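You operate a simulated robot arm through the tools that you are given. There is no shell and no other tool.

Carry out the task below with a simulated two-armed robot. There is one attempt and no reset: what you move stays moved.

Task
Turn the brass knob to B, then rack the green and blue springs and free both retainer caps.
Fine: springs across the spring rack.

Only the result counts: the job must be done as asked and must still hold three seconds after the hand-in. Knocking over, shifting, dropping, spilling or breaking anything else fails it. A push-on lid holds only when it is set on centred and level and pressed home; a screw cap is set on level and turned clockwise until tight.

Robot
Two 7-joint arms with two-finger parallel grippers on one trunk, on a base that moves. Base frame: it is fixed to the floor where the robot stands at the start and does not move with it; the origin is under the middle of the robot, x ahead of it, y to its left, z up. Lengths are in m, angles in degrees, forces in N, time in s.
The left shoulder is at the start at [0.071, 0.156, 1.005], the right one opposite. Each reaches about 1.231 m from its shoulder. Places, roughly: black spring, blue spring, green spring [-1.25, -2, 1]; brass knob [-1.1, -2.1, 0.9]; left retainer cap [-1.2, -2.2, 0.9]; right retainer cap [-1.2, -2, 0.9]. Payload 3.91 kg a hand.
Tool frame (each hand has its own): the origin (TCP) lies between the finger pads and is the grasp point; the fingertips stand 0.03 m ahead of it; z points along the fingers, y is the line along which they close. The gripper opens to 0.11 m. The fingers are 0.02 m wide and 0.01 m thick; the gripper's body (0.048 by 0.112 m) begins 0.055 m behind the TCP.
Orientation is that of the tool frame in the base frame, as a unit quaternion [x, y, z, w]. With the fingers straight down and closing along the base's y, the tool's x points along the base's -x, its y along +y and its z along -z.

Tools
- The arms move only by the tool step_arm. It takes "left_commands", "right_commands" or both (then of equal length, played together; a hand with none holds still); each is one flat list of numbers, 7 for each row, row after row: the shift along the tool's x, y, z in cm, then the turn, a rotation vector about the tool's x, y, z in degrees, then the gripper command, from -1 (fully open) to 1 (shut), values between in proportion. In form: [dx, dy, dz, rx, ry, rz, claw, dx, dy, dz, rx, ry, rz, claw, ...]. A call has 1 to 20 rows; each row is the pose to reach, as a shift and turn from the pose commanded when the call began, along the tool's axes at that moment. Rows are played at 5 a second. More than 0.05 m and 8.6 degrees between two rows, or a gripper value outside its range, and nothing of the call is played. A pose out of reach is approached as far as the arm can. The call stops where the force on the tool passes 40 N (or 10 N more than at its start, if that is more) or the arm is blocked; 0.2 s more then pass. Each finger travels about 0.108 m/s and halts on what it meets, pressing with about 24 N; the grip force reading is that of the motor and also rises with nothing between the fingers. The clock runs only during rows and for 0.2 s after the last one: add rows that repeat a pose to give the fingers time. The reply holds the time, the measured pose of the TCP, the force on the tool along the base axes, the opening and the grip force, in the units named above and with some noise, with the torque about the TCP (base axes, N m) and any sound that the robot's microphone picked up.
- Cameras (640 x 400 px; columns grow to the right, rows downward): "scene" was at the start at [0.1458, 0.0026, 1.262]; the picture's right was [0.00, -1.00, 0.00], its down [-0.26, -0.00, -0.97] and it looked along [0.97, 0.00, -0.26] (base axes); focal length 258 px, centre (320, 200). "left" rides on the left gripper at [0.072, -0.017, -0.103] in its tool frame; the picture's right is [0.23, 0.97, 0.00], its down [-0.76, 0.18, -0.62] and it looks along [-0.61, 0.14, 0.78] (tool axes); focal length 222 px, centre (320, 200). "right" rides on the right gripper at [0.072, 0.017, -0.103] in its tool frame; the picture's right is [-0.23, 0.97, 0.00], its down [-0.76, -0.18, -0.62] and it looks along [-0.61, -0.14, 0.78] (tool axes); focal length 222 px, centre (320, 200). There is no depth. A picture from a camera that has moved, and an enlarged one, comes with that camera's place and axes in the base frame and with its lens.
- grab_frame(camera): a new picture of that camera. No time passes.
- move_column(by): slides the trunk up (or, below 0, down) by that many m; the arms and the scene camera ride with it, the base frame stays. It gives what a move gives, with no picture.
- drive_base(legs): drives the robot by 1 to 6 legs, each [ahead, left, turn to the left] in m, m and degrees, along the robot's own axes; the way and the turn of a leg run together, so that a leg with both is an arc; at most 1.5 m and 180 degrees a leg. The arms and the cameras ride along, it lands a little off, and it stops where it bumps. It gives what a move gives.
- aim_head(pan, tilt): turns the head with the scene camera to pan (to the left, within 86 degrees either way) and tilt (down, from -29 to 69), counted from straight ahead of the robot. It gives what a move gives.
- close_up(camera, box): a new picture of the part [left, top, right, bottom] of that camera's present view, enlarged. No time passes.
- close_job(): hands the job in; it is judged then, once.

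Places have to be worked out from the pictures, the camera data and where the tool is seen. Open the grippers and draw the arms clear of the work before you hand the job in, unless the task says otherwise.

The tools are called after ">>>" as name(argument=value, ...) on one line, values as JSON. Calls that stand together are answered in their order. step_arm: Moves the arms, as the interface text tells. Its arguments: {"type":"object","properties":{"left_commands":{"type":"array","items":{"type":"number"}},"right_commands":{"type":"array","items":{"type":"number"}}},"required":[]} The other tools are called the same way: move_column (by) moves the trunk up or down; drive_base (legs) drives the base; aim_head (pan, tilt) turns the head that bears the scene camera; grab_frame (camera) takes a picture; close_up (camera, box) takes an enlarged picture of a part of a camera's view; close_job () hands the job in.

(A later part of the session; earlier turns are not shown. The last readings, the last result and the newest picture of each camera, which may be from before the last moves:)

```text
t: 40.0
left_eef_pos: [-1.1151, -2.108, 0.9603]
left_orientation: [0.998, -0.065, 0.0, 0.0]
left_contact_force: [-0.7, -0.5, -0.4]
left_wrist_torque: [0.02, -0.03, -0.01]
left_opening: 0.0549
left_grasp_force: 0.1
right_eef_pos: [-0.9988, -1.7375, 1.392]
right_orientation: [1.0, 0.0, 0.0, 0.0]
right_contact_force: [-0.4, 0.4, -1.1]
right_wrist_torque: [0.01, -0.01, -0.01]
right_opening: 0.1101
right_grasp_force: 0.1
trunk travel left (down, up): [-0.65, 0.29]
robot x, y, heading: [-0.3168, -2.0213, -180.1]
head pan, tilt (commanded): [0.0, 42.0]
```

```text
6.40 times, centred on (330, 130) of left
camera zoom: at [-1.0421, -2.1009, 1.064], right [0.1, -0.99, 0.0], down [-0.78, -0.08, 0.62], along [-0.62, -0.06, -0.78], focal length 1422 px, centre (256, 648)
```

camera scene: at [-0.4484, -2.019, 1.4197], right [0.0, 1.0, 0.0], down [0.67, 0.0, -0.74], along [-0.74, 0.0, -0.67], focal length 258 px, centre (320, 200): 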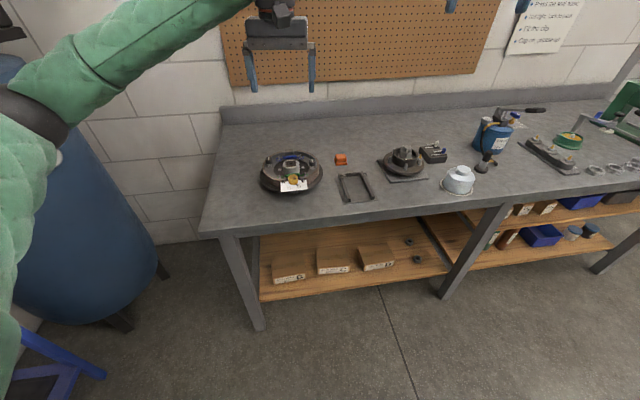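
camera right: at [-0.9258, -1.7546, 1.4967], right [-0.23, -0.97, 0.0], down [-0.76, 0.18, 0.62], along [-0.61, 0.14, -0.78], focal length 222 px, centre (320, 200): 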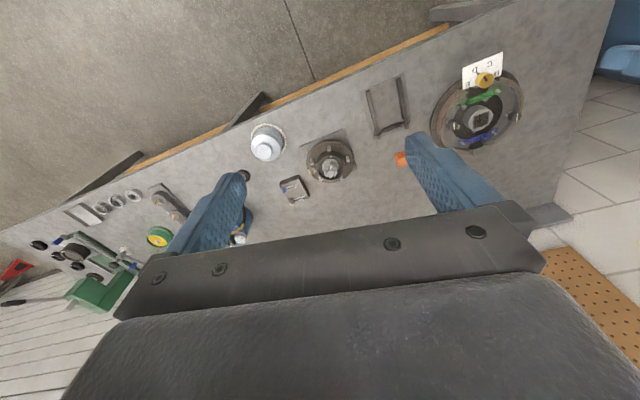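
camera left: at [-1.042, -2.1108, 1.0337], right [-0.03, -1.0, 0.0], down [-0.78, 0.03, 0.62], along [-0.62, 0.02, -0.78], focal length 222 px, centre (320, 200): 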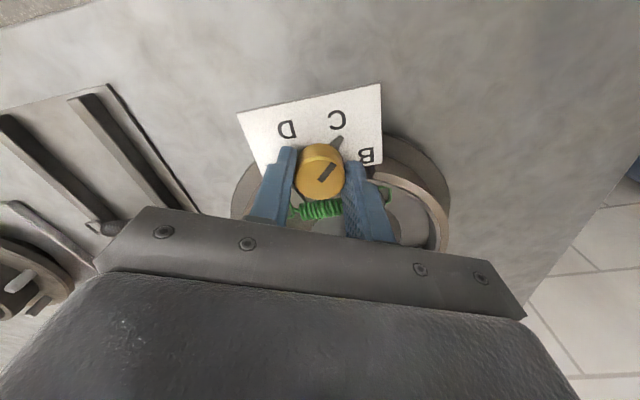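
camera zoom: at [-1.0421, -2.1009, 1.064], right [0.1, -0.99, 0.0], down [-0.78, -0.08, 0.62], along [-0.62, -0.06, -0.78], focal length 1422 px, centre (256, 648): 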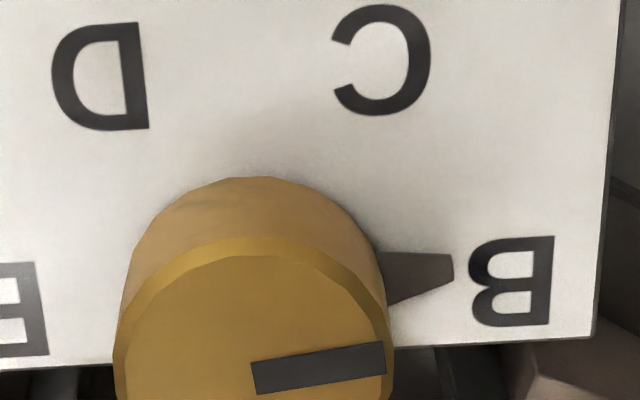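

By several readings the pointer is still 2–6° short of B's centre line. I lower again centred on the knob, grip, and turn 4.5° more, then release and lift.

>>> step_arm(left_commands=[-0.12, 0, 1.5, 0, 0, 0, 0, -0.12, 0, 3.0, 0, 0, 0, 0, -0.12, 0, 3.0, 0, 0, 0, 0.3, -0.12, 0, 3.0, 0, 0, 0, 1, -0.12, 0, 3.0, 0, 0, 0, 1, -0.12, 0, 3.0, 0, 0, 2.5, 1, -0.12, 0, 3.0, 0, 0, 4.5, 1, -0.12, 0, 3.0, 0, 0, 4.5, 1, -0.12, 0, 3.0, 0, 0, 4.5, 1])

>>> step_arm(left_commands=[0, 0, 0, 0, 0, 0, 0, 0, 0, 0, 0, 0, 0, 0, 0, 0, -2, 0, 0, 0, 0, 0, 0, -4, 0, 0, 0, 0, 0, 0, -4, 0, 0, 0, 0])

>>> close_up(camera="scene", box=[276, 166, 312, 194])

>>> close_up(camera="left", box=[240, 60, 420, 200])

```text
t: 42.0
left_eef_pos: [-1.117, -2.1077, 0.9305]
left_orientation: [0.995, -0.103, 0.001, 0.0]
left_contact_force: [4.2, -0.3, -3.7]
left_wrist_torque: [0.17, 0.55, 0.03]
left_opening: 0.0317
left_grasp_force: 45.2
right_eef_pos: [-0.9995, -1.7366, 1.392]
right_orientation: [1.0, 0.0, 0.001, 0.0]
right_contact_force: [0.4, 0.7, -0.5]
right_wrist_torque: [0.0, 0.03, 0.02]
right_opening: 0.1098
right_grasp_force: 0.1
trunk travel left (down, up): [-0.65, 0.29]
robot x, y, heading: [-0.3169, -2.0188, -180.0]
head pan, tilt (commanded): [0.0, 42.0]
```

```text
t: 43.2
left_eef_pos: [-1.1167, -2.1072, 0.9699]
left_orientation: [0.995, -0.104, 0.001, 0.001]
left_contact_force: [0.6, 0.7, -0.6]
left_wrist_torque: [0.0, 0.03, -0.02]
left_opening: 0.0549
left_grasp_force: 0.0
right_eef_pos: [-1.0, -1.7369, 1.3922]
right_orientation: [1.0, 0.0, 0.0, 0.0]
right_contact_force: [-1.1, -0.1, 0.0]
right_wrist_torque: [0.03, -0.05, 0.03]
right_opening: 0.1098
right_grasp_force: 0.0
trunk travel left (down, up): [-0.65, 0.29]
robot x, y, heading: [-0.3172, -2.0204, -180.2]
head pan, tilt (commanded): [0.0, 42.0]
```

```text
14.29 times, centred on (294, 180) of scene
camera zoom: at [-0.4494, -2.018, 1.4195], right [0.0, 1.0, 0.0], down [0.67, 0.0, -0.74], along [-0.74, 0.0, -0.67], focal length 3693 px, centre (691, 486)
```

zoom: 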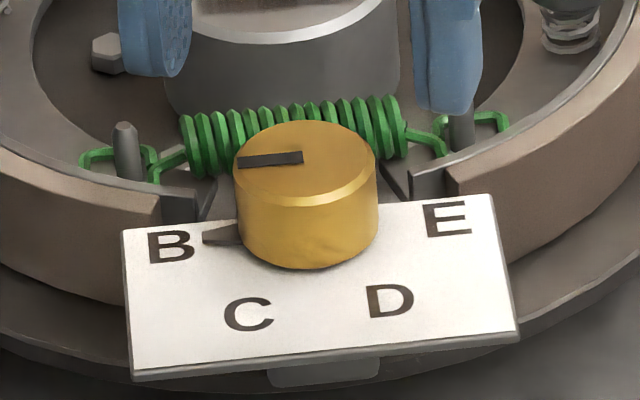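

```text
2.86 times, centred on (330, 130) of left
camera zoom: at [-1.0437, -2.105, 1.074], right [0.02, -1.0, 0.0], down [-0.78, -0.02, 0.62], along [-0.62, -0.01, -0.78], focal length 635 px, centre (291, 400)
```

zoom: 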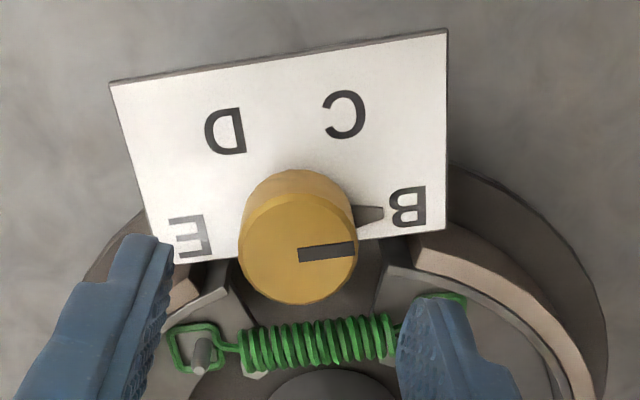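

The pointer is now at B within about 2°, and the posts have come closer, so the springs are slack. Next the green spring: I raise the hand, turn it so the fingers close across the coil, and hover over the coil centre near (-1.164, -2.115).

>>> step_arm(left_commands=[0, 0, -3, 0, 0, -7.4, 0, -0.5, 0.2, -3, 0, 0, -14.8, 0, -1.0, 0.4, -3, 0, 0, -22.2, 0, -1.5, 0.6, -3, 0, 0, -29.6, 0, -2.0, 0.8, -3, 0, 0, -37, 0, -2.5, 1.0, -3, 0, 0, -44.4, 0, -3.0, 1.2, -3, 0, 0, -51.8, 0, -3.5, 1.4, -3, 0, 0, -59.2, 0, -4.0, 1.6, -3, 0, 0, -66.6, 0, -4.5, 1.75, -3, 0, 0, -74, 0, -4.5, 1.75, -3, 0, 0, -81.4, 0, -4.5, 1.75, -3, 0, 0, -88.8, 0, -4.5, 1.75, -3, 0, 0, -96.2, 0, -4.5, 1.75, -3, 0, 0, -103.6, 0, -4.5, 1.75, -3, 0, 0, -111, 0, -4.5, 1.75, -3, 0, 0, -111, 0])

>>> grab_frame(camera="left")

>>> close_up(camera="scene", box=[220, 100, 380, 200])

```text
t: 46.6
left_eef_pos: [-1.1631, -2.1157, 1.0004]
left_orientation: [0.649, 0.761, 0.0, 0.001]
left_contact_force: [0.5, 0.1, 0.4]
left_wrist_torque: [-0.01, 0.01, 0.03]
left_opening: 0.0551
left_grasp_force: 0.1
right_eef_pos: [-0.9991, -1.7371, 1.3916]
right_orientation: [1.0, -0.001, 0.0, 0.0]
right_contact_force: [-0.4, -0.7, -1.5]
right_wrist_torque: [0.0, 0.0, -0.01]
right_opening: 0.1098
right_grasp_force: 0.1
trunk travel left (down, up): [-0.65, 0.29]
robot x, y, heading: [-0.3166, -2.0171, -180.4]
head pan, tilt (commanded): [0.0, 42.0]
```

```text
taken
camera left: at [-1.1931, -2.0466, 1.1033], right [0.93, 0.38, 0.0], down [0.3, -0.72, 0.62], along [0.24, -0.58, -0.78], focal length 222 px, centre (320, 200)
```

left: 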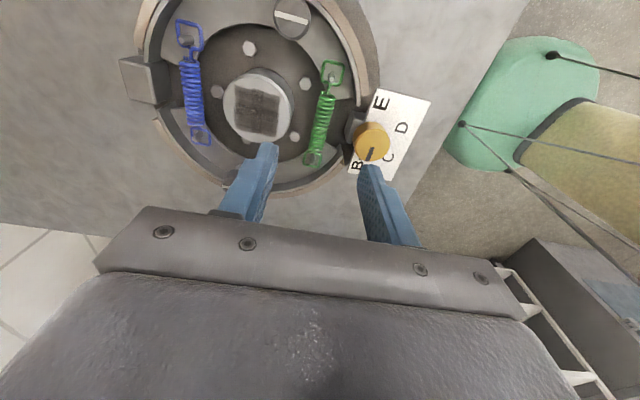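

```text
4.00 times, centred on (300, 150) of scene
camera zoom: at [-0.4491, -2.0179, 1.4196], right [0.0, 1.0, 0.0], down [0.67, 0.0, -0.74], along [-0.74, 0.0, -0.67], focal length 1034 px, centre (400, 400)
```

zoom: 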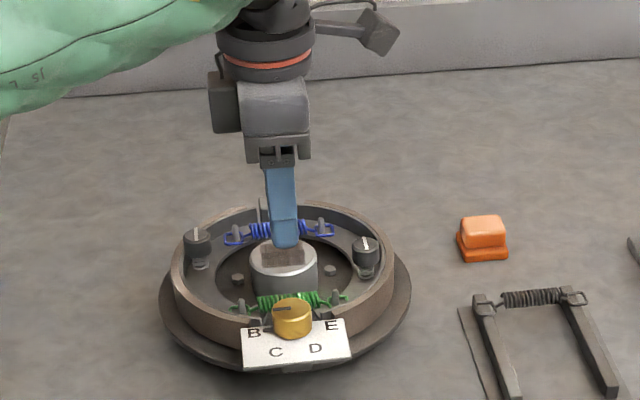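

The coil lies right on the hand axis. I zoom in to check centring and alignment.

>>> close_up(camera="left", box=[250, 50, 410, 180])

```text
3.08 times, centred on (330, 115) of left
camera zoom: at [-1.1931, -2.0466, 1.1033], right [0.93, 0.38, 0.0], down [0.3, -0.72, 0.62], along [0.24, -0.58, -0.78], focal length 684 px, centre (289, 462)
```

zoom: 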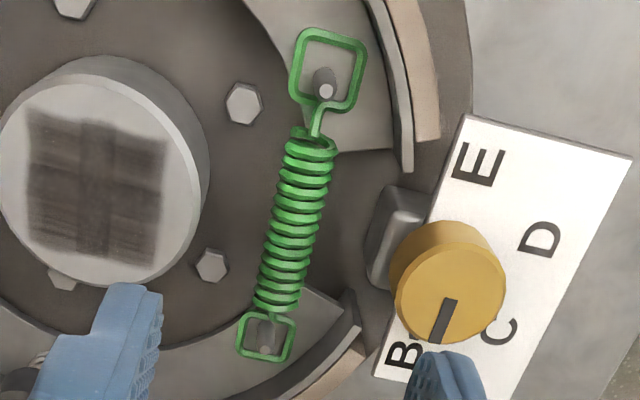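

The coil is about 1.5 mm off and 2° turned; I correct that, narrow the fingers to 22 mm, and descend to put the fingertips about 6 mm below the coil axis.

>>> step_arm(left_commands=[0, 0.15, 0, 0, 0, -1.9, 0.59, 0, 0.15, 0, 0, 0, -1.9, 0.59, 0, 0.15, 2.5, 0, 0, -1.9, 0.59, 0, 0.15, 5.0, 0, 0, -1.9, 0.59, 0, 0.15, 7.0, 0, 0, -1.9, 0.59, 0, 0.15, 7.0, 0, 0, -1.9, 0.59])

>>> close_up(camera="left", box=[240, 60, 400, 190])

>>> close_up(camera="scene", box=[250, 130, 340, 195])

```text
t: 48.0
left_eef_pos: [-1.1618, -2.114, 0.9323]
left_orientation: [0.636, 0.772, -0.001, 0.0]
left_contact_force: [0.1, 0.3, 0.0]
left_wrist_torque: [0.01, -0.02, 0.0]
left_opening: 0.0226
left_grasp_force: 0.0
right_eef_pos: [-0.999, -1.7381, 1.3927]
right_orientation: [1.0, -0.001, 0.0, 0.0]
right_contact_force: [0.5, 0.0, -0.6]
right_wrist_torque: [-0.02, 0.03, 0.0]
right_opening: 0.1101
right_grasp_force: 0.1
trunk travel left (down, up): [-0.65, 0.29]
robot x, y, heading: [-0.3164, -2.0195, -180.0]
head pan, tilt (commanded): [0.0, 42.0]
```

```text
3.08 times, centred on (320, 125) of left
camera zoom: at [-1.1939, -2.0465, 1.0351], right [0.91, 0.41, 0.0], down [0.32, -0.71, 0.62], along [0.26, -0.57, -0.78], focal length 684 px, centre (320, 431)
```

zoom: 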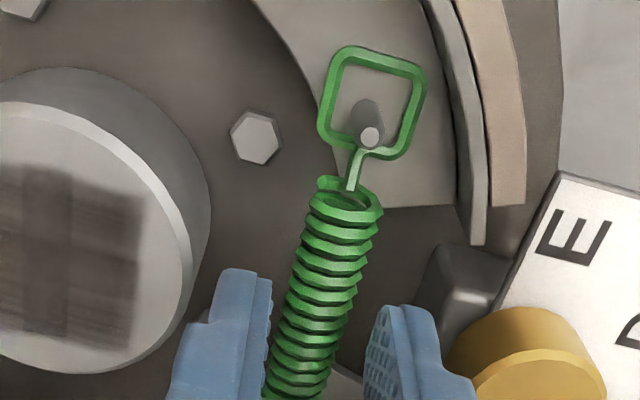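

```text
6.15 times, centred on (295, 162) of scene
camera zoom: at [-0.449, -2.0178, 1.4196], right [0.0, 1.0, 0.0], down [0.67, 0.0, -0.74], along [-0.74, 0.0, -0.67], focal length 1591 px, centre (474, 431)
```

zoom: 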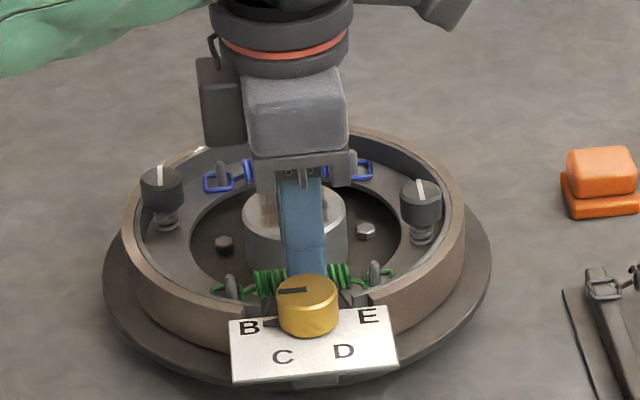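

The fingers straddle the coil evenly and clear the knob. I descend the last 2 cm and close on the coil.

>>> step_arm(left_commands=[0, 0, 1.0, 0, 0, 0, 0.59, 0, 0, 2.0, 0, 0, 0, 0.59, 0, 0, 2.0, 0, 0, 0, 0.59, 0, 0, 2.0, 0, 0, 0, 0.8, 0, 0, 2.0, 0, 0, 0, 1, 0, 0, 2.0, 0, 0, 0, 1])

>>> close_up(camera="left", box=[240, 60, 400, 190])

>>> close_up(camera="right", box=[420, 45, 540, 155])

```text
t: 49.4
left_eef_pos: [-1.1627, -2.1152, 0.9115]
left_orientation: [0.636, 0.772, 0.0, 0.0]
left_contact_force: [-0.7, 0.8, -0.1]
left_wrist_torque: [0.02, 0.04, -0.03]
left_opening: 0.0138
left_grasp_force: 24.0
right_eef_pos: [-0.9986, -1.7369, 1.392]
right_orientation: [1.0, 0.0, 0.0, -0.001]
right_contact_force: [-0.5, -0.4, -0.2]
right_wrist_torque: [0.0, -0.01, -0.02]
right_opening: 0.11
right_grasp_force: 0.1
trunk travel left (down, up): [-0.65, 0.29]
robot x, y, heading: [-0.3168, -2.0211, -180.0]
head pan, tilt (commanded): [0.0, 42.0]
```

```text
3.08 times, centred on (320, 125) of left
camera zoom: at [-1.194, -2.0472, 1.0144], right [0.91, 0.41, 0.0], down [0.32, -0.71, 0.62], along [0.25, -0.57, -0.78], focal length 684 px, centre (320, 431)
```

zoom: 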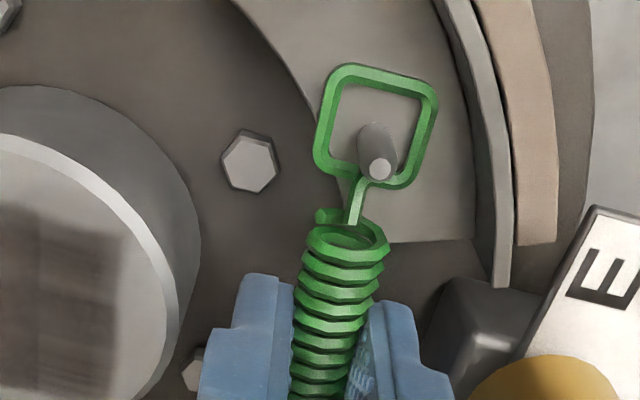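

```text
3.64 times, centred on (480, 100) of right
camera zoom: at [-0.9267, -1.7535, 1.496], right [-0.23, -0.97, 0.0], down [-0.76, 0.18, 0.62], along [-0.61, 0.14, -0.78], focal length 808 px, centre (-262, 564)
```

zoom: 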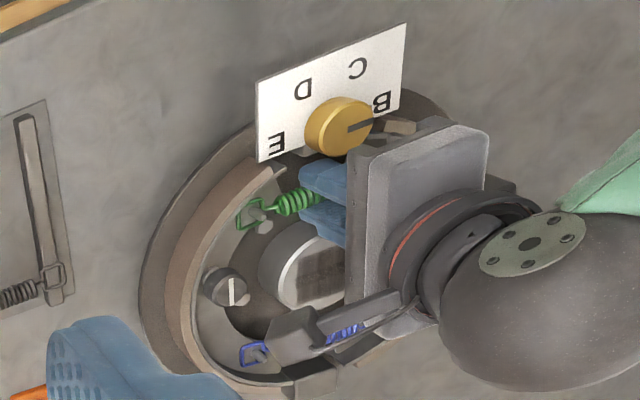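

The coil is held at 13.8 mm and the loop hangs slack around the post. I lift it straight up 6 cm.

>>> step_arm(left_commands=[0, 0, -0.7, 0, 0, 0, 1, 0, 0, -1.4, 0, 0, 0, 1, 0, 0, -2.1, 0, 0, 0, 1, 0, 0, -3.0, 0, 0, 0, 1, 0, 0, -4.5, 0, 0, 0, 1, 0, 0, -6.0, 0, 0, 0, 1, 0, 0, -6.0, 0, 0, 0, 1])

>>> grab_frame(camera="left")

>>> close_up(camera="scene", box=[240, 100, 340, 195])

>>> close_up(camera="right", box=[420, 45, 540, 155])

```text
t: 51.0
left_eef_pos: [-1.163, -2.1172, 0.9703]
left_orientation: [0.636, 0.772, 0.0, 0.0]
left_contact_force: [-0.5, -0.2, 0.5]
left_wrist_torque: [-0.01, -0.01, 0.01]
left_opening: 0.0001
left_grasp_force: 23.7
right_eef_pos: [-0.9987, -1.7372, 1.3922]
right_orientation: [1.0, 0.0, 0.0, 0.0]
right_contact_force: [-0.1, -0.2, 0.5]
right_wrist_torque: [0.0, 0.0, 0.04]
right_opening: 0.1103
right_grasp_force: 0.2
trunk travel left (down, up): [-0.65, 0.29]
robot x, y, heading: [-0.3181, -2.0205, -180.1]
head pan, tilt (commanded): [0.0, 42.0]
```

```text
taken
camera left: at [-1.1941, -2.0487, 1.0734], right [0.91, 0.41, 0.0], down [0.32, -0.71, 0.62], along [0.25, -0.57, -0.78], focal length 222 px, centre (320, 200)
```

left: 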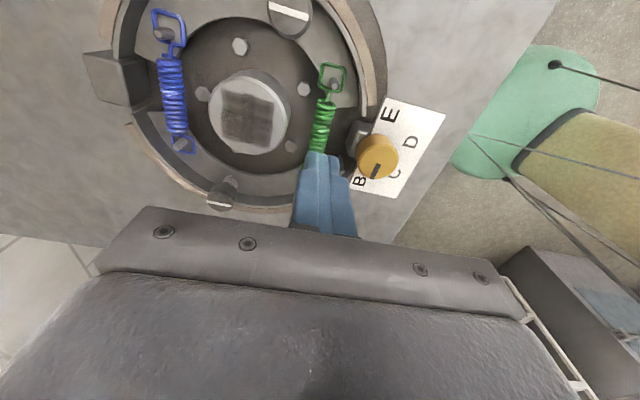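

```text
4.21 times, centred on (290, 148) of scene
camera zoom: at [-0.4493, -2.0179, 1.4196], right [0.0, 1.0, 0.0], down [0.67, 0.0, -0.74], along [-0.74, 0.0, -0.67], focal length 1088 px, centre (446, 421)
```

zoom: 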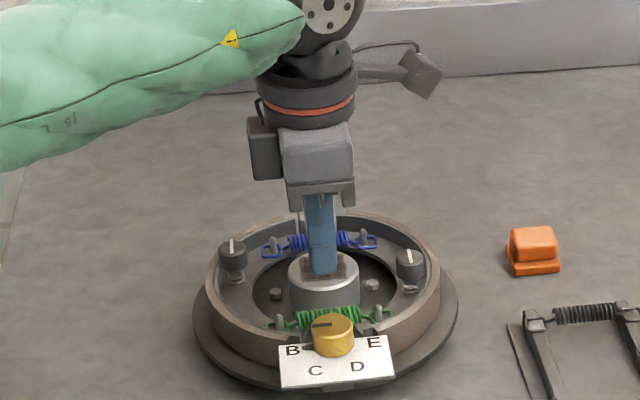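

```text
3.64 times, centred on (480, 100) of right
camera zoom: at [-0.9269, -1.7535, 1.4959], right [-0.23, -0.97, 0.0], down [-0.76, 0.18, 0.62], along [-0.61, 0.14, -0.78], focal length 808 px, centre (-262, 564)
```

zoom: 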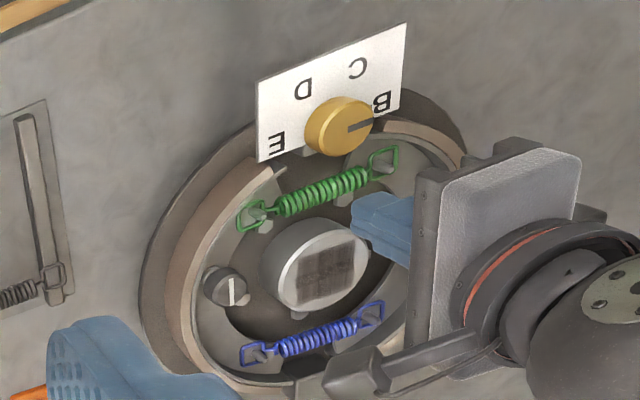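

The fingers slipped off: the spring is still on its posts and nothing seems disturbed. I take enlarged views to measure the coil's height again.

>>> close_up(camera="scene", box=[270, 155, 318, 185])

>>> close_up(camera="right", box=[455, 75, 519, 115])

>>> close_up(camera="left", box=[270, 50, 390, 170])

```text
13.33 times, centred on (294, 170) of scene
camera zoom: at [-0.4493, -2.0179, 1.4196], right [0.0, 1.0, 0.0], down [0.67, 0.0, -0.74], along [-0.74, 0.0, -0.67], focal length 3446 px, centre (667, 600)
```

zoom: 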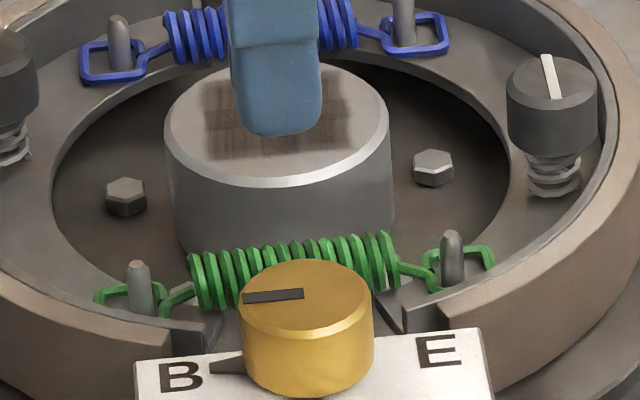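

```text
10.00 times, centred on (487, 95) of right
camera zoom: at [-0.9269, -1.7535, 1.4959], right [-0.23, -0.97, 0.0], down [-0.76, 0.18, 0.62], along [-0.61, 0.14, -0.78], focal length 2221 px, centre (-1350, 1250)
```

zoom: 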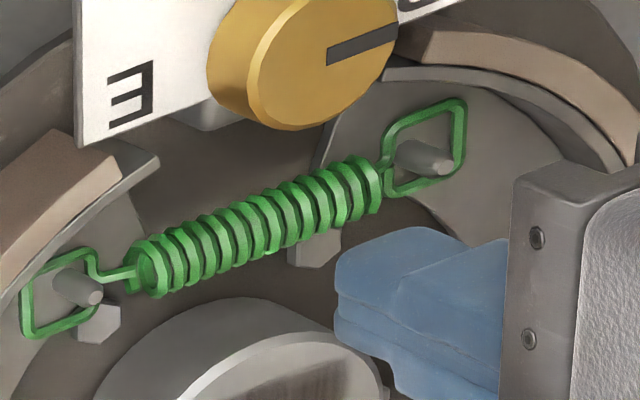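

```text
3.33 times, centred on (330, 110) of left
camera zoom: at [-1.1941, -2.0487, 1.0734], right [0.91, 0.41, 0.0], down [0.32, -0.71, 0.62], along [0.25, -0.57, -0.78], focal length 740 px, centre (287, 500)
```

zoom: 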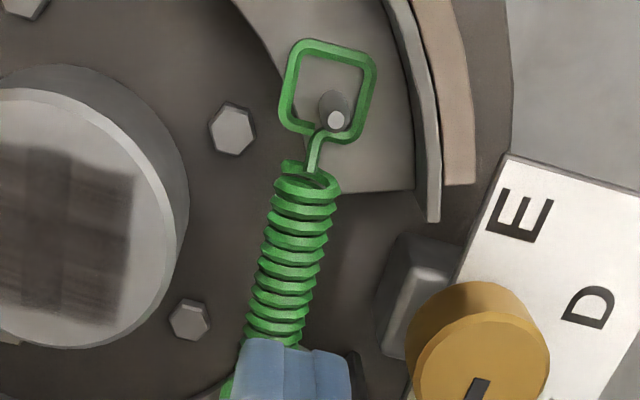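

By triangulation the coil axis is at about z = 0.886 and there is nothing close beneath but the backing plate (~0.868), so I go deeper this time: fingertips at z ≈ 0.876.

>>> step_arm(left_commands=[0, 0, 0, 0, 0, 0, 0.58, 0, 0, 0, 0, 0, 0, 0.58, 0, 0, 2.5, 0, 0, 0, 0.58, 0, 0, 4.5, 0, 0, 0, 0.58, 0, 0, 5.5, 0, 0, 0, 0.58, 0, 0, 6.2, 0, 0, 0, 0.58, 0, 0, 6.5, 0, 0, 0, 0.58, 0, 0, 6.5, 0, 0, 0, 0.8, 0, 0, 6.5, 0, 0, 0, 1, 0, 0, 6.5, 0, 0, 0, 1, 0, 0, 6.5, 0, 0, 0, 1])

>>> close_up(camera="left", box=[240, 60, 400, 190])

>>> close_up(camera="right", box=[455, 75, 519, 115])

```text
t: 53.4
left_eef_pos: [-1.1619, -2.1153, 0.9063]
left_orientation: [0.635, 0.772, 0.0, 0.0]
left_contact_force: [0.2, -0.2, -1.1]
left_wrist_torque: [0.01, 0.01, -0.02]
left_opening: 0.0138
left_grasp_force: 24.1
right_eef_pos: [-0.9989, -1.7373, 1.3906]
right_orientation: [1.0, 0.0, 0.0, 0.0]
right_contact_force: [-0.5, -0.4, 0.3]
right_wrist_torque: [0.0, -0.03, -0.03]
right_opening: 0.11
right_grasp_force: 0.1
trunk travel left (down, up): [-0.65, 0.29]
robot x, y, heading: [-0.3169, -2.0214, -180.2]
head pan, tilt (commanded): [0.0, 42.0]
```

```text
3.08 times, centred on (320, 125) of left
camera zoom: at [-1.1938, -2.0473, 1.0087], right [0.91, 0.41, 0.0], down [0.32, -0.71, 0.62], along [0.26, -0.57, -0.78], focal length 684 px, centre (320, 431)
```

zoom: 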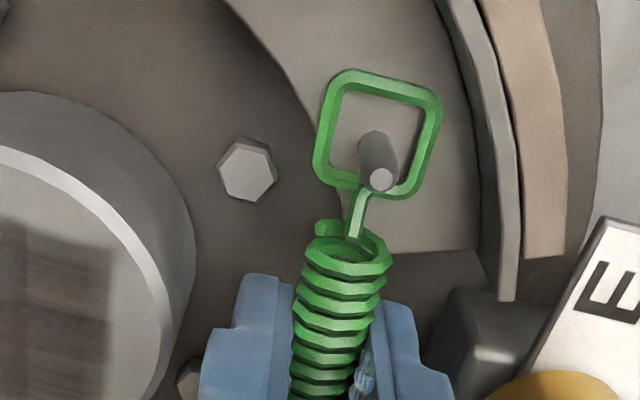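

```text
10.00 times, centred on (487, 95) of right
camera zoom: at [-0.9268, -1.7535, 1.496], right [-0.23, -0.97, 0.0], down [-0.76, 0.18, 0.62], along [-0.61, 0.14, -0.78], focal length 2221 px, centre (-1350, 1250)
```

zoom: 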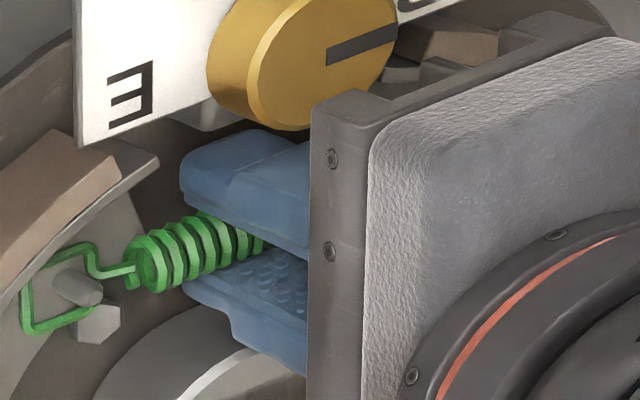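

Held again at 13.8 mm, deeper this time. I lift only 4 mm in small steps and read the force.

>>> step_arm(left_commands=[0, 0, -0.1, 0, 0, 0, 1, 0, 0, -0.2, 0, 0, 0, 1, 0, 0, -0.3, 0, 0, 0, 1, 0, 0, -0.4, 0, 0, 0, 1])

>>> close_up(camera="left", box=[240, 60, 400, 190])

```text
t: 54.4
left_eef_pos: [-1.1632, -2.1157, 0.91]
left_orientation: [0.636, 0.771, -0.001, -0.001]
left_contact_force: [0.0, 1.8, -0.3]
left_wrist_torque: [0.03, -0.05, 0.03]
left_opening: 0.0136
left_grasp_force: 23.7
right_eef_pos: [-0.9992, -1.7367, 1.3917]
right_orientation: [1.0, -0.001, 0.0, 0.0]
right_contact_force: [-0.2, -0.2, 0.2]
right_wrist_torque: [-0.03, -0.02, 0.0]
right_opening: 0.1102
right_grasp_force: 0.0
trunk travel left (down, up): [-0.65, 0.29]
robot x, y, heading: [-0.3183, -2.0188, -180.1]
head pan, tilt (commanded): [0.0, 42.0]
```

```text
3.08 times, centred on (320, 125) of left
camera zoom: at [-1.1941, -2.048, 1.0127], right [0.91, 0.41, 0.0], down [0.32, -0.71, 0.62], along [0.26, -0.57, -0.78], focal length 684 px, centre (320, 431)
```

zoom: 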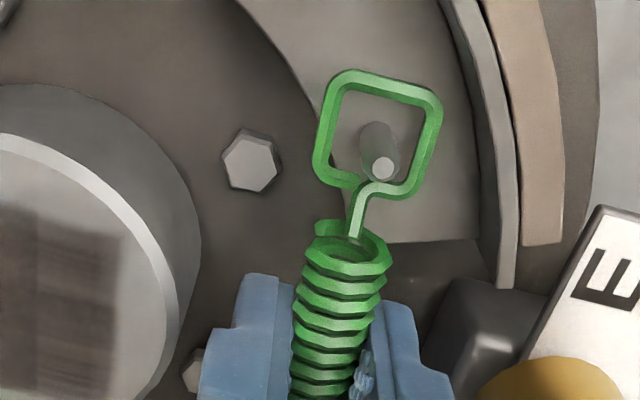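

The spring now rises with the hand while the post drops through the loop. I continue lifting slowly to 2.4 cm.

>>> step_arm(left_commands=[0, 0, -0.2, 0, 0, 0, 1, 0, 0, -0.4, 0, 0, 0, 1, 0, 0, -0.6, 0, 0, 0, 1, 0, 0, -0.8, 0, 0, 0, 1, 0, 0, -1.0, 0, 0, 0, 1, 0, 0, -1.2, 0, 0, 0, 1, 0, 0, -1.4, 0, 0, 0, 1, 0, 0, -1.7, 0, 0, 0, 1, 0, 0, -2.0, 0, 0, 0, 1])

>>> close_up(camera="left", box=[240, 60, 400, 190])

>>> close_up(camera="scene", box=[250, 130, 340, 195])

```text
t: 56.4
left_eef_pos: [-1.1633, -2.1151, 0.9304]
left_orientation: [0.636, 0.772, 0.001, 0.001]
left_contact_force: [-0.4, 0.6, 0.5]
left_wrist_torque: [0.0, 0.0, -0.01]
left_opening: 0.0139
left_grasp_force: 23.9
right_eef_pos: [-0.9995, -1.7373, 1.3922]
right_orientation: [1.0, 0.001, 0.0, 0.0]
right_contact_force: [-0.3, -0.4, -0.8]
right_wrist_torque: [-0.02, -0.01, -0.02]
right_opening: 0.1101
right_grasp_force: 0.0
trunk travel left (down, up): [-0.65, 0.29]
robot x, y, heading: [-0.3123, -2.0202, -179.9]
head pan, tilt (commanded): [0.0, 42.0]
```

```text
3.08 times, centred on (320, 125) of left
camera zoom: at [-1.1946, -2.047, 1.0328], right [0.91, 0.41, 0.0], down [0.32, -0.71, 0.62], along [0.25, -0.57, -0.78], focal length 684 px, centre (320, 431)
```

zoom: 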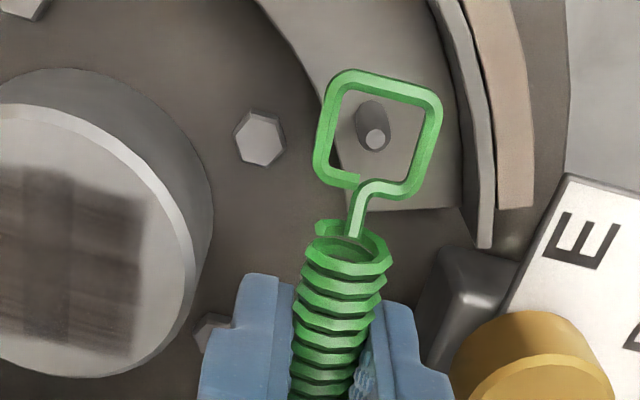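

```text
6.15 times, centred on (295, 162) of scene
camera zoom: at [-0.4491, -2.0179, 1.4196], right [0.0, 1.0, 0.0], down [0.67, 0.0, -0.74], along [-0.74, 0.0, -0.67], focal length 1591 px, centre (474, 431)
```

zoom: 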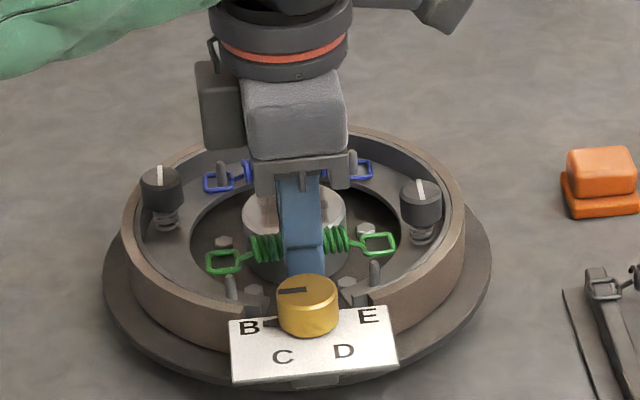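

The green spring is free, level and centred in the fingers. I lift it to z ≈ 1.0 and carry it over the middle of the rack near (-1.163, -1.897).

>>> step_arm(left_commands=[0, 0, -2.5, 0, 0, 0, 1, 0, 0, -5, 0, 0, 0, 1, 0, 0, -7, 0, 0, 0, 1, 3.0, 0.58, -7, 0, 0, 0, 1, 6.5, 1.26, -7, 0, 0, 0.5, 1, 10.0, 1.94, -7, 0, 0, 1, 1, 13.5, 2.62, -7, 0, 0, 1.5, 1, 17.0, 3.3, -7, 0, 0, 2, 1, 20.0, 3.89, -7, 0, 0, 2.4, 1, 21.45, 4.17, -7, 0, 0, 2.4, 1, 21.45, 4.17, -7, 0, 0, 2.4, 1])

>>> grab_frame(camera="left")

>>> close_up(camera="scene", box=[280, 110, 400, 210])

>>> grab_frame(camera="right")

```text
t: 58.8
left_eef_pos: [-1.1626, -1.8958, 0.9985]
left_orientation: [0.652, 0.758, -0.001, 0.0]
left_contact_force: [-0.3, -0.3, -0.6]
left_wrist_torque: [0.02, 0.0, 0.0]
left_opening: 0.0139
left_grasp_force: 24.0
right_eef_pos: [-0.9997, -1.7378, 1.3914]
right_orientation: [1.0, 0.0, 0.0, 0.0]
right_contact_force: [0.2, 0.1, -0.8]
right_wrist_torque: [0.0, -0.02, 0.04]
right_opening: 0.11
right_grasp_force: 0.1
trunk travel left (down, up): [-0.65, 0.29]
robot x, y, heading: [-0.3173, -2.0208, -179.8]
head pan, tilt (commanded): [0.0, 42.0]
```

```text
taken
camera left: at [-1.1913, -1.8273, 1.1008], right [0.93, 0.37, 0.0], down [0.29, -0.73, 0.62], along [0.23, -0.58, -0.78], focal length 222 px, centre (320, 200)
```

left: 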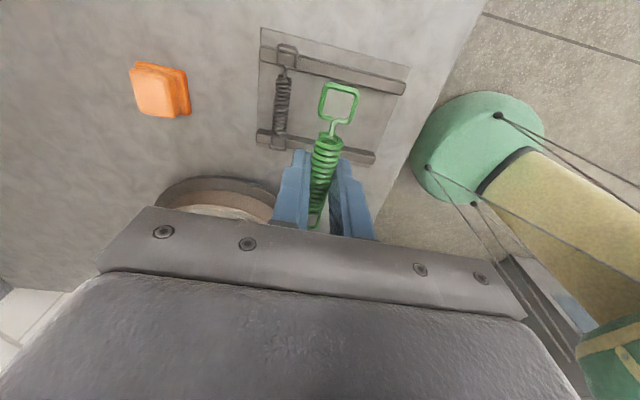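

```text
4.00 times, centred on (340, 160) of scene
camera zoom: at [-0.4492, -2.018, 1.4196], right [0.0, 1.0, 0.0], down [0.67, 0.0, -0.74], along [-0.74, 0.0, -0.67], focal length 1034 px, centre (240, 360)
```

zoom: 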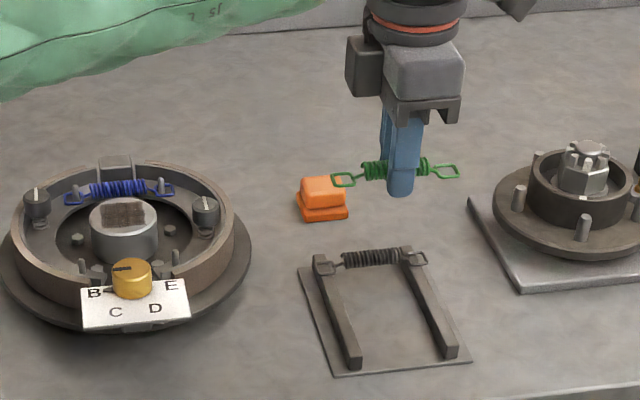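

```text
taken
camera right: at [-0.9268, -1.7535, 1.496], right [-0.23, -0.97, 0.0], down [-0.76, 0.18, 0.62], along [-0.61, 0.14, -0.78], focal length 222 px, centre (320, 200)
```

right: 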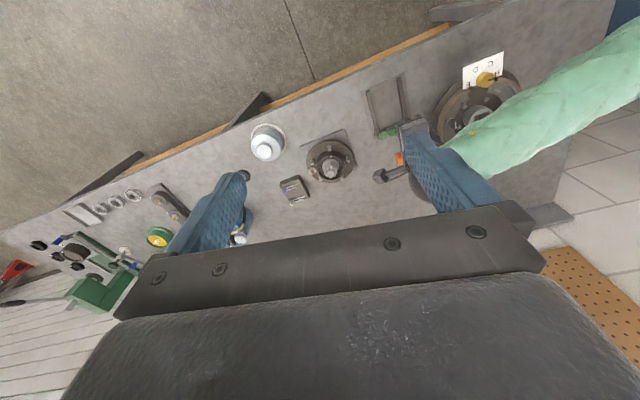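

The spring hangs over the rack. I enlarge the left view to locate the two rails against the hand axis.

>>> close_up(camera="left", box=[240, 15, 420, 165])

```text
2.67 times, centred on (330, 90) of left
camera zoom: at [-1.1913, -1.8273, 1.1008], right [0.93, 0.37, 0.0], down [0.29, -0.73, 0.62], along [0.23, -0.58, -0.78], focal length 592 px, centre (293, 493)
```

zoom: 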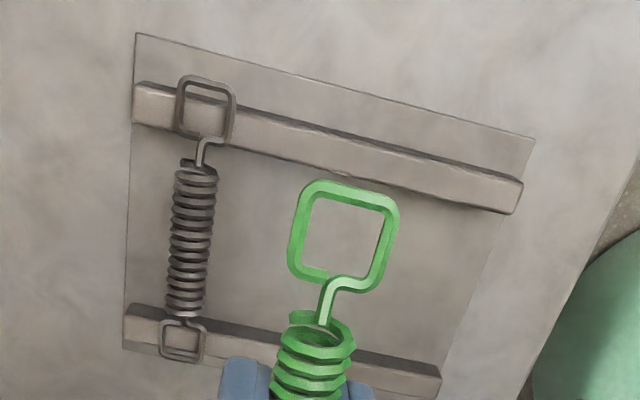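

Rails' midline at x = -1.163 is y ≈ -1.897, matching the hand. I lower to 1 cm above the rails and look again.

>>> step_arm(left_commands=[0, 0, 3, 0, 0, 0, 1, 0, 0, 6, 0, 0, 0, 1, 0, 0, 9, 0, 0, 0, 1, 0, 0, 11, 0, 0, 0, 1, 0, 0, 11, 0, 0, 0, 1])

>>> close_up(camera="left", box=[220, 30, 420, 190])

>>> close_up(camera="scene", box=[310, 140, 400, 200])

>>> close_up(camera="right", box=[340, 60, 440, 150])

```text
t: 60.0
left_eef_pos: [-1.1628, -1.8968, 0.8873]
left_orientation: [0.652, 0.758, 0.0, 0.0]
left_contact_force: [0.3, 0.1, -1.3]
left_wrist_torque: [-0.01, 0.01, 0.01]
left_opening: 0.0138
left_grasp_force: 23.8
right_eef_pos: [-0.9985, -1.7376, 1.3916]
right_orientation: [1.0, 0.0, 0.0, 0.0]
right_contact_force: [-0.2, -0.4, -0.8]
right_wrist_torque: [-0.01, 0.02, 0.02]
right_opening: 0.1101
right_grasp_force: 0.0
trunk travel left (down, up): [-0.65, 0.29]
robot x, y, heading: [-0.314, -2.0202, -180.1]
head pan, tilt (commanded): [0.0, 42.0]
```

```text
2.50 times, centred on (320, 110) of left
camera zoom: at [-1.191, -1.8281, 0.9903], right [0.93, 0.37, 0.0], down [0.29, -0.73, 0.62], along [0.23, -0.58, -0.78], focal length 555 px, centre (320, 425)
```

zoom: 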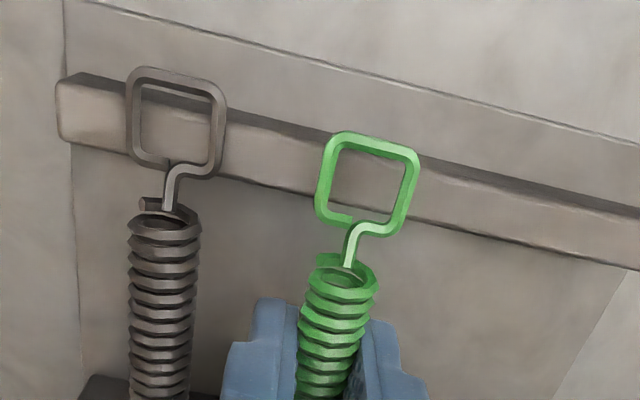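

```text
6.67 times, centred on (355, 170) of scene
camera zoom: at [-0.4489, -2.0177, 1.4196], right [0.0, 1.0, 0.0], down [0.67, 0.0, -0.74], along [-0.74, 0.0, -0.67], focal length 1723 px, centre (87, 400)
```

zoom: 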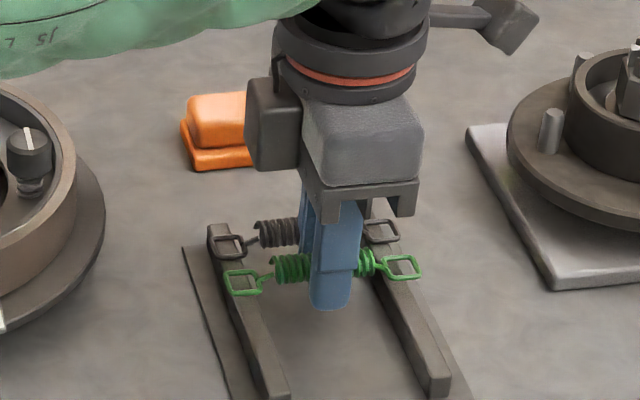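

```text
4.44 times, centred on (390, 105) of right
camera zoom: at [-0.9265, -1.7533, 1.4961], right [-0.23, -0.97, 0.0], down [-0.76, 0.18, 0.62], along [-0.61, 0.14, -0.78], focal length 987 px, centre (9, 622)
```

zoom: 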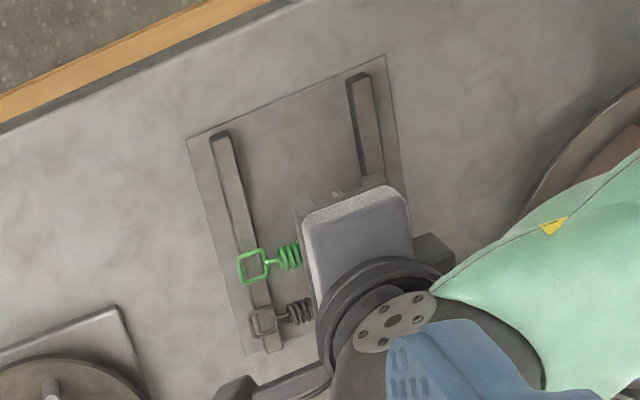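

Both loops are over their rails. I lower the last centimetre in small steps.

>>> step_arm(left_commands=[0, 0, 0.3, 0, 0, 0, 1, 0, 0, 0.6, 0, 0, 0, 1, 0, 0, 0.8, 0, 0, 0, 1, 0, 0, 0.9, 0, 0, 0, 1, 0, 0, 1.0, 0, 0, 0, 1])

>>> close_up(camera="left", box=[220, 30, 420, 190])

>>> close_up(camera="scene", box=[325, 155, 385, 195])

```text
t: 61.2
left_eef_pos: [-1.1613, -1.8965, 0.8821]
left_orientation: [0.652, 0.758, 0.0, -0.001]
left_contact_force: [-0.4, -1.4, 11.8]
left_wrist_torque: [-0.51, -0.06, -0.04]
left_opening: 0.0137
left_grasp_force: 24.5
right_eef_pos: [-0.9987, -1.7369, 1.3933]
right_orientation: [1.0, 0.0, 0.0, 0.0]
right_contact_force: [-0.1, 0.6, -0.2]
right_wrist_torque: [-0.02, 0.03, 0.0]
right_opening: 0.1101
right_grasp_force: 0.0
trunk travel left (down, up): [-0.65, 0.29]
robot x, y, heading: [-0.3171, -2.0219, -180.2]
head pan, tilt (commanded): [0.0, 42.0]
```

```text
2.50 times, centred on (320, 110) of left
camera zoom: at [-1.1905, -1.8283, 0.9842], right [0.93, 0.37, 0.0], down [0.29, -0.73, 0.62], along [0.23, -0.58, -0.78], focal length 555 px, centre (320, 425)
```

zoom: 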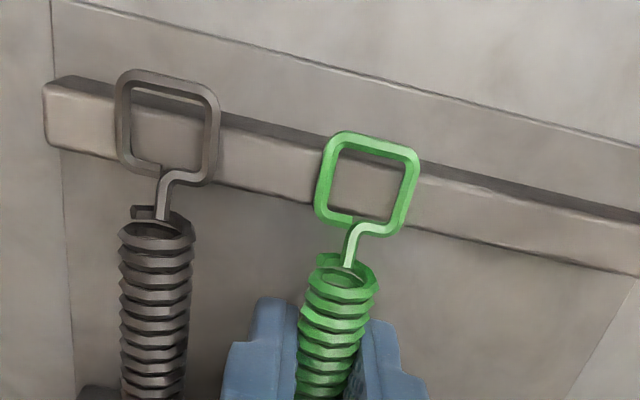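

```text
10.00 times, centred on (355, 175) of scene
camera zoom: at [-0.4481, -2.018, 1.4199], right [0.0, 1.0, 0.0], down [0.67, 0.0, -0.74], along [-0.74, 0.0, -0.67], focal length 2585 px, centre (-30, 450)
```

zoom: 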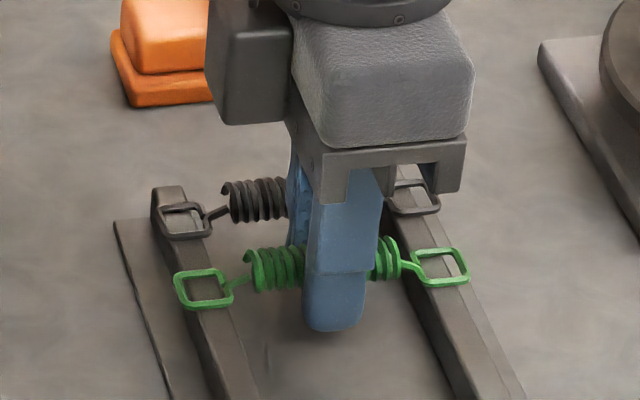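

The left loop has touched its rail (12 N, spring level). I ease the push off by 3.5 mm and open the fingers slightly to lay the spring down.

>>> step_arm(left_commands=[0, 0, -0.2, 0, 0, 0, 1, 0, 0, -0.35, 0, 0, 0, 1, 0, 0, -0.35, 0, 0, 0, 1])

>>> close_up(camera="scene", box=[325, 155, 385, 195])

```text
t: 62.0
left_eef_pos: [-1.162, -1.8968, 0.883]
left_orientation: [0.652, 0.758, 0.0, 0.0]
left_contact_force: [0.5, -0.2, -1.2]
left_wrist_torque: [-0.01, -0.02, -0.02]
left_opening: 0.0138
left_grasp_force: 24.1
right_eef_pos: [-0.9991, -1.7366, 1.3924]
right_orientation: [1.0, 0.0, 0.0, 0.0]
right_contact_force: [-0.1, 0.1, 0.6]
right_wrist_torque: [0.03, 0.0, 0.01]
right_opening: 0.1102
right_grasp_force: 0.1
trunk travel left (down, up): [-0.65, 0.29]
robot x, y, heading: [-0.3176, -2.0249, -180.2]
head pan, tilt (commanded): [0.0, 42.0]
```

```text
10.00 times, centred on (355, 175) of scene
camera zoom: at [-0.4492, -2.0178, 1.4195], right [0.0, 1.0, 0.0], down [0.67, 0.0, -0.74], along [-0.74, 0.0, -0.67], focal length 2585 px, centre (-30, 450)
```

zoom: 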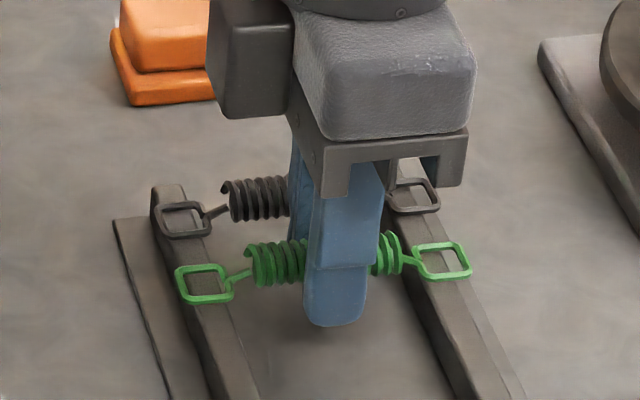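

No load now; the spring is about 1–2 mm above the rails. I lower 1.5 mm and open the fingers to about 24 mm.

>>> step_arm(left_commands=[0, 0, 0.1, 0, 0, 0, 1, 0, 0, 0.15, 0, 0, 0, 1, 0, 0, 0.15, 0, 0, 0, 0.72, 0, 0, 0.15, 0, 0, 0, 0.6, 0, 0, 0.15, 0, 0, 0, 0.56, 0, 0, 0.15, 0, 0, 0, 0.56])

>>> close_up(camera="scene", box=[325, 155, 385, 195])

>>> close_up(camera="left", box=[220, 30, 420, 190])

```text
t: 63.4
left_eef_pos: [-1.1626, -1.898, 0.8827]
left_orientation: [0.651, 0.759, 0.0, 0.0]
left_contact_force: [-0.4, -0.4, -0.2]
left_wrist_torque: [-0.01, 0.01, 0.01]
left_opening: 0.0241
left_grasp_force: 0.1
right_eef_pos: [-0.9993, -1.7365, 1.3917]
right_orientation: [1.0, 0.0, 0.0, -0.001]
right_contact_force: [1.2, -0.5, 0.4]
right_wrist_torque: [0.02, -0.02, 0.02]
right_opening: 0.1101
right_grasp_force: 0.1
trunk travel left (down, up): [-0.65, 0.29]
robot x, y, heading: [-0.3133, -2.02, -180.3]
head pan, tilt (commanded): [0.0, 42.0]
```

```text
10.00 times, centred on (355, 175) of scene
camera zoom: at [-0.4492, -2.0177, 1.4196], right [0.0, 1.0, 0.0], down [0.67, 0.0, -0.74], along [-0.74, 0.0, -0.67], focal length 2585 px, centre (-30, 450)
```

zoom: 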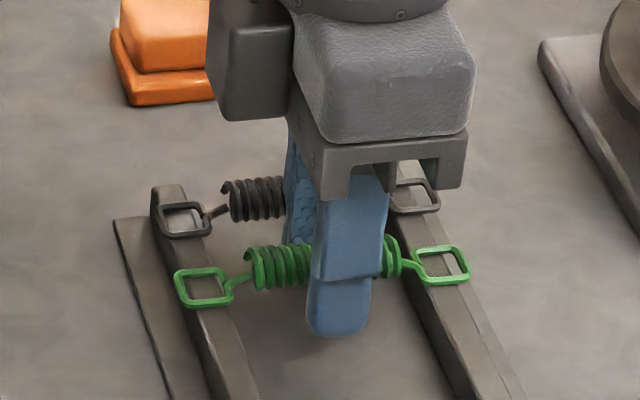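

```text
2.50 times, centred on (320, 110) of left
camera zoom: at [-1.1909, -1.8279, 0.985], right [0.93, 0.37, 0.0], down [0.29, -0.73, 0.62], along [0.23, -0.58, -0.78], focal length 555 px, centre (320, 425)
```

zoom: 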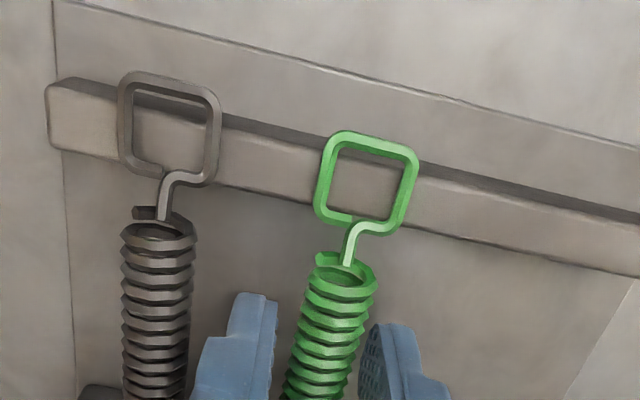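

The green spring lies across both rails next to the black one. I raise the hand and go over the blue spring near (-1.279, -2.134).

>>> step_arm(left_commands=[0, 0, -1.5, 0, 0, 0, 0.56, 0, 0, -4, 0, 0, 0, 0.56, 0, 0, -8, 0, 0, 0, 0.56, 0, 0, -12, 0, 0, 0, 0.56, -3.6, -2.5, -12, 0, 0, 0, 0.56, -7.2, -5.0, -12, 0, 0, -0.5, 0.56, -10.8, -7.5, -12, 0, 0, -1, 0.56, -14.4, -10.0, -12, 0, 0, -1.5, 0.56, -18.0, -12.5, -12, 0, 0, -2, 0.56, -21.6, -15.0, -12, 0, 0, -2.4, 0.56, -21.6, -15.0, -12, 0, 0, -2.4, 0.56])

>>> grab_frame(camera="left")

>>> close_up(camera="scene", box=[250, 130, 390, 210])

>>> close_up(camera="left", box=[240, 40, 400, 170])

```text
t: 65.8
left_eef_pos: [-1.2787, -2.1328, 1.0034]
left_orientation: [0.636, 0.772, -0.001, 0.0]
left_contact_force: [0.0, 0.4, -0.9]
left_wrist_torque: [0.0, 0.0, -0.01]
left_opening: 0.0241
left_grasp_force: 0.1
right_eef_pos: [-0.9993, -1.7369, 1.3914]
right_orientation: [1.0, 0.0, 0.0, 0.0]
right_contact_force: [-0.8, 0.8, -0.1]
right_wrist_torque: [-0.04, 0.0, 0.0]
right_opening: 0.1098
right_grasp_force: 0.1
trunk travel left (down, up): [-0.65, 0.29]
robot x, y, heading: [-0.3147, -2.0201, -180.1]
head pan, tilt (commanded): [0.0, 42.0]
```

```text
taken
camera left: at [-1.3099, -2.0639, 1.1063], right [0.91, 0.41, 0.0], down [0.32, -0.71, 0.62], along [0.25, -0.57, -0.78], focal length 222 px, centre (320, 200)
```

left: 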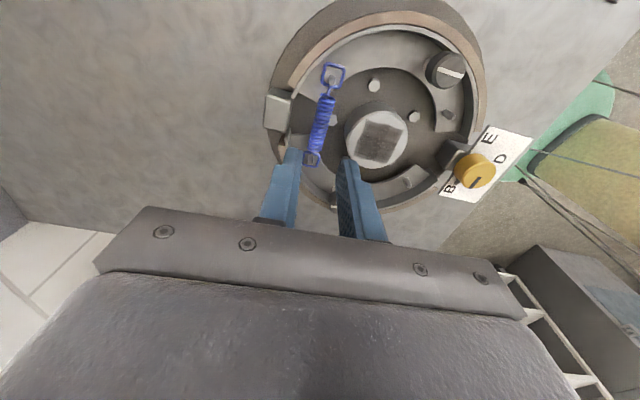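

```text
4.57 times, centred on (320, 170) of scene
camera zoom: at [-0.449, -2.0169, 1.4196], right [0.0, 1.0, 0.0], down [0.67, 0.0, -0.74], along [-0.74, 0.0, -0.67], focal length 1182 px, centre (320, 337)
```

zoom: 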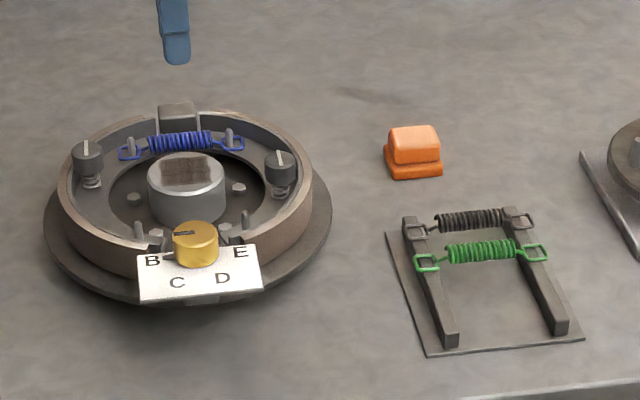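

```text
3.08 times, centred on (320, 105) of left
camera zoom: at [-1.3099, -2.0639, 1.1063], right [0.91, 0.41, 0.0], down [0.32, -0.71, 0.62], along [0.25, -0.57, -0.78], focal length 684 px, centre (320, 492)
```

zoom: 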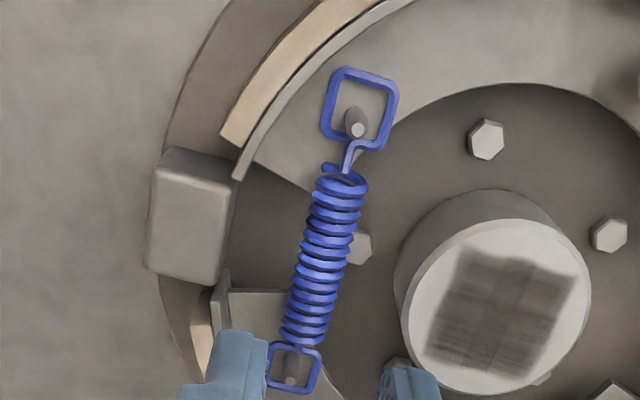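

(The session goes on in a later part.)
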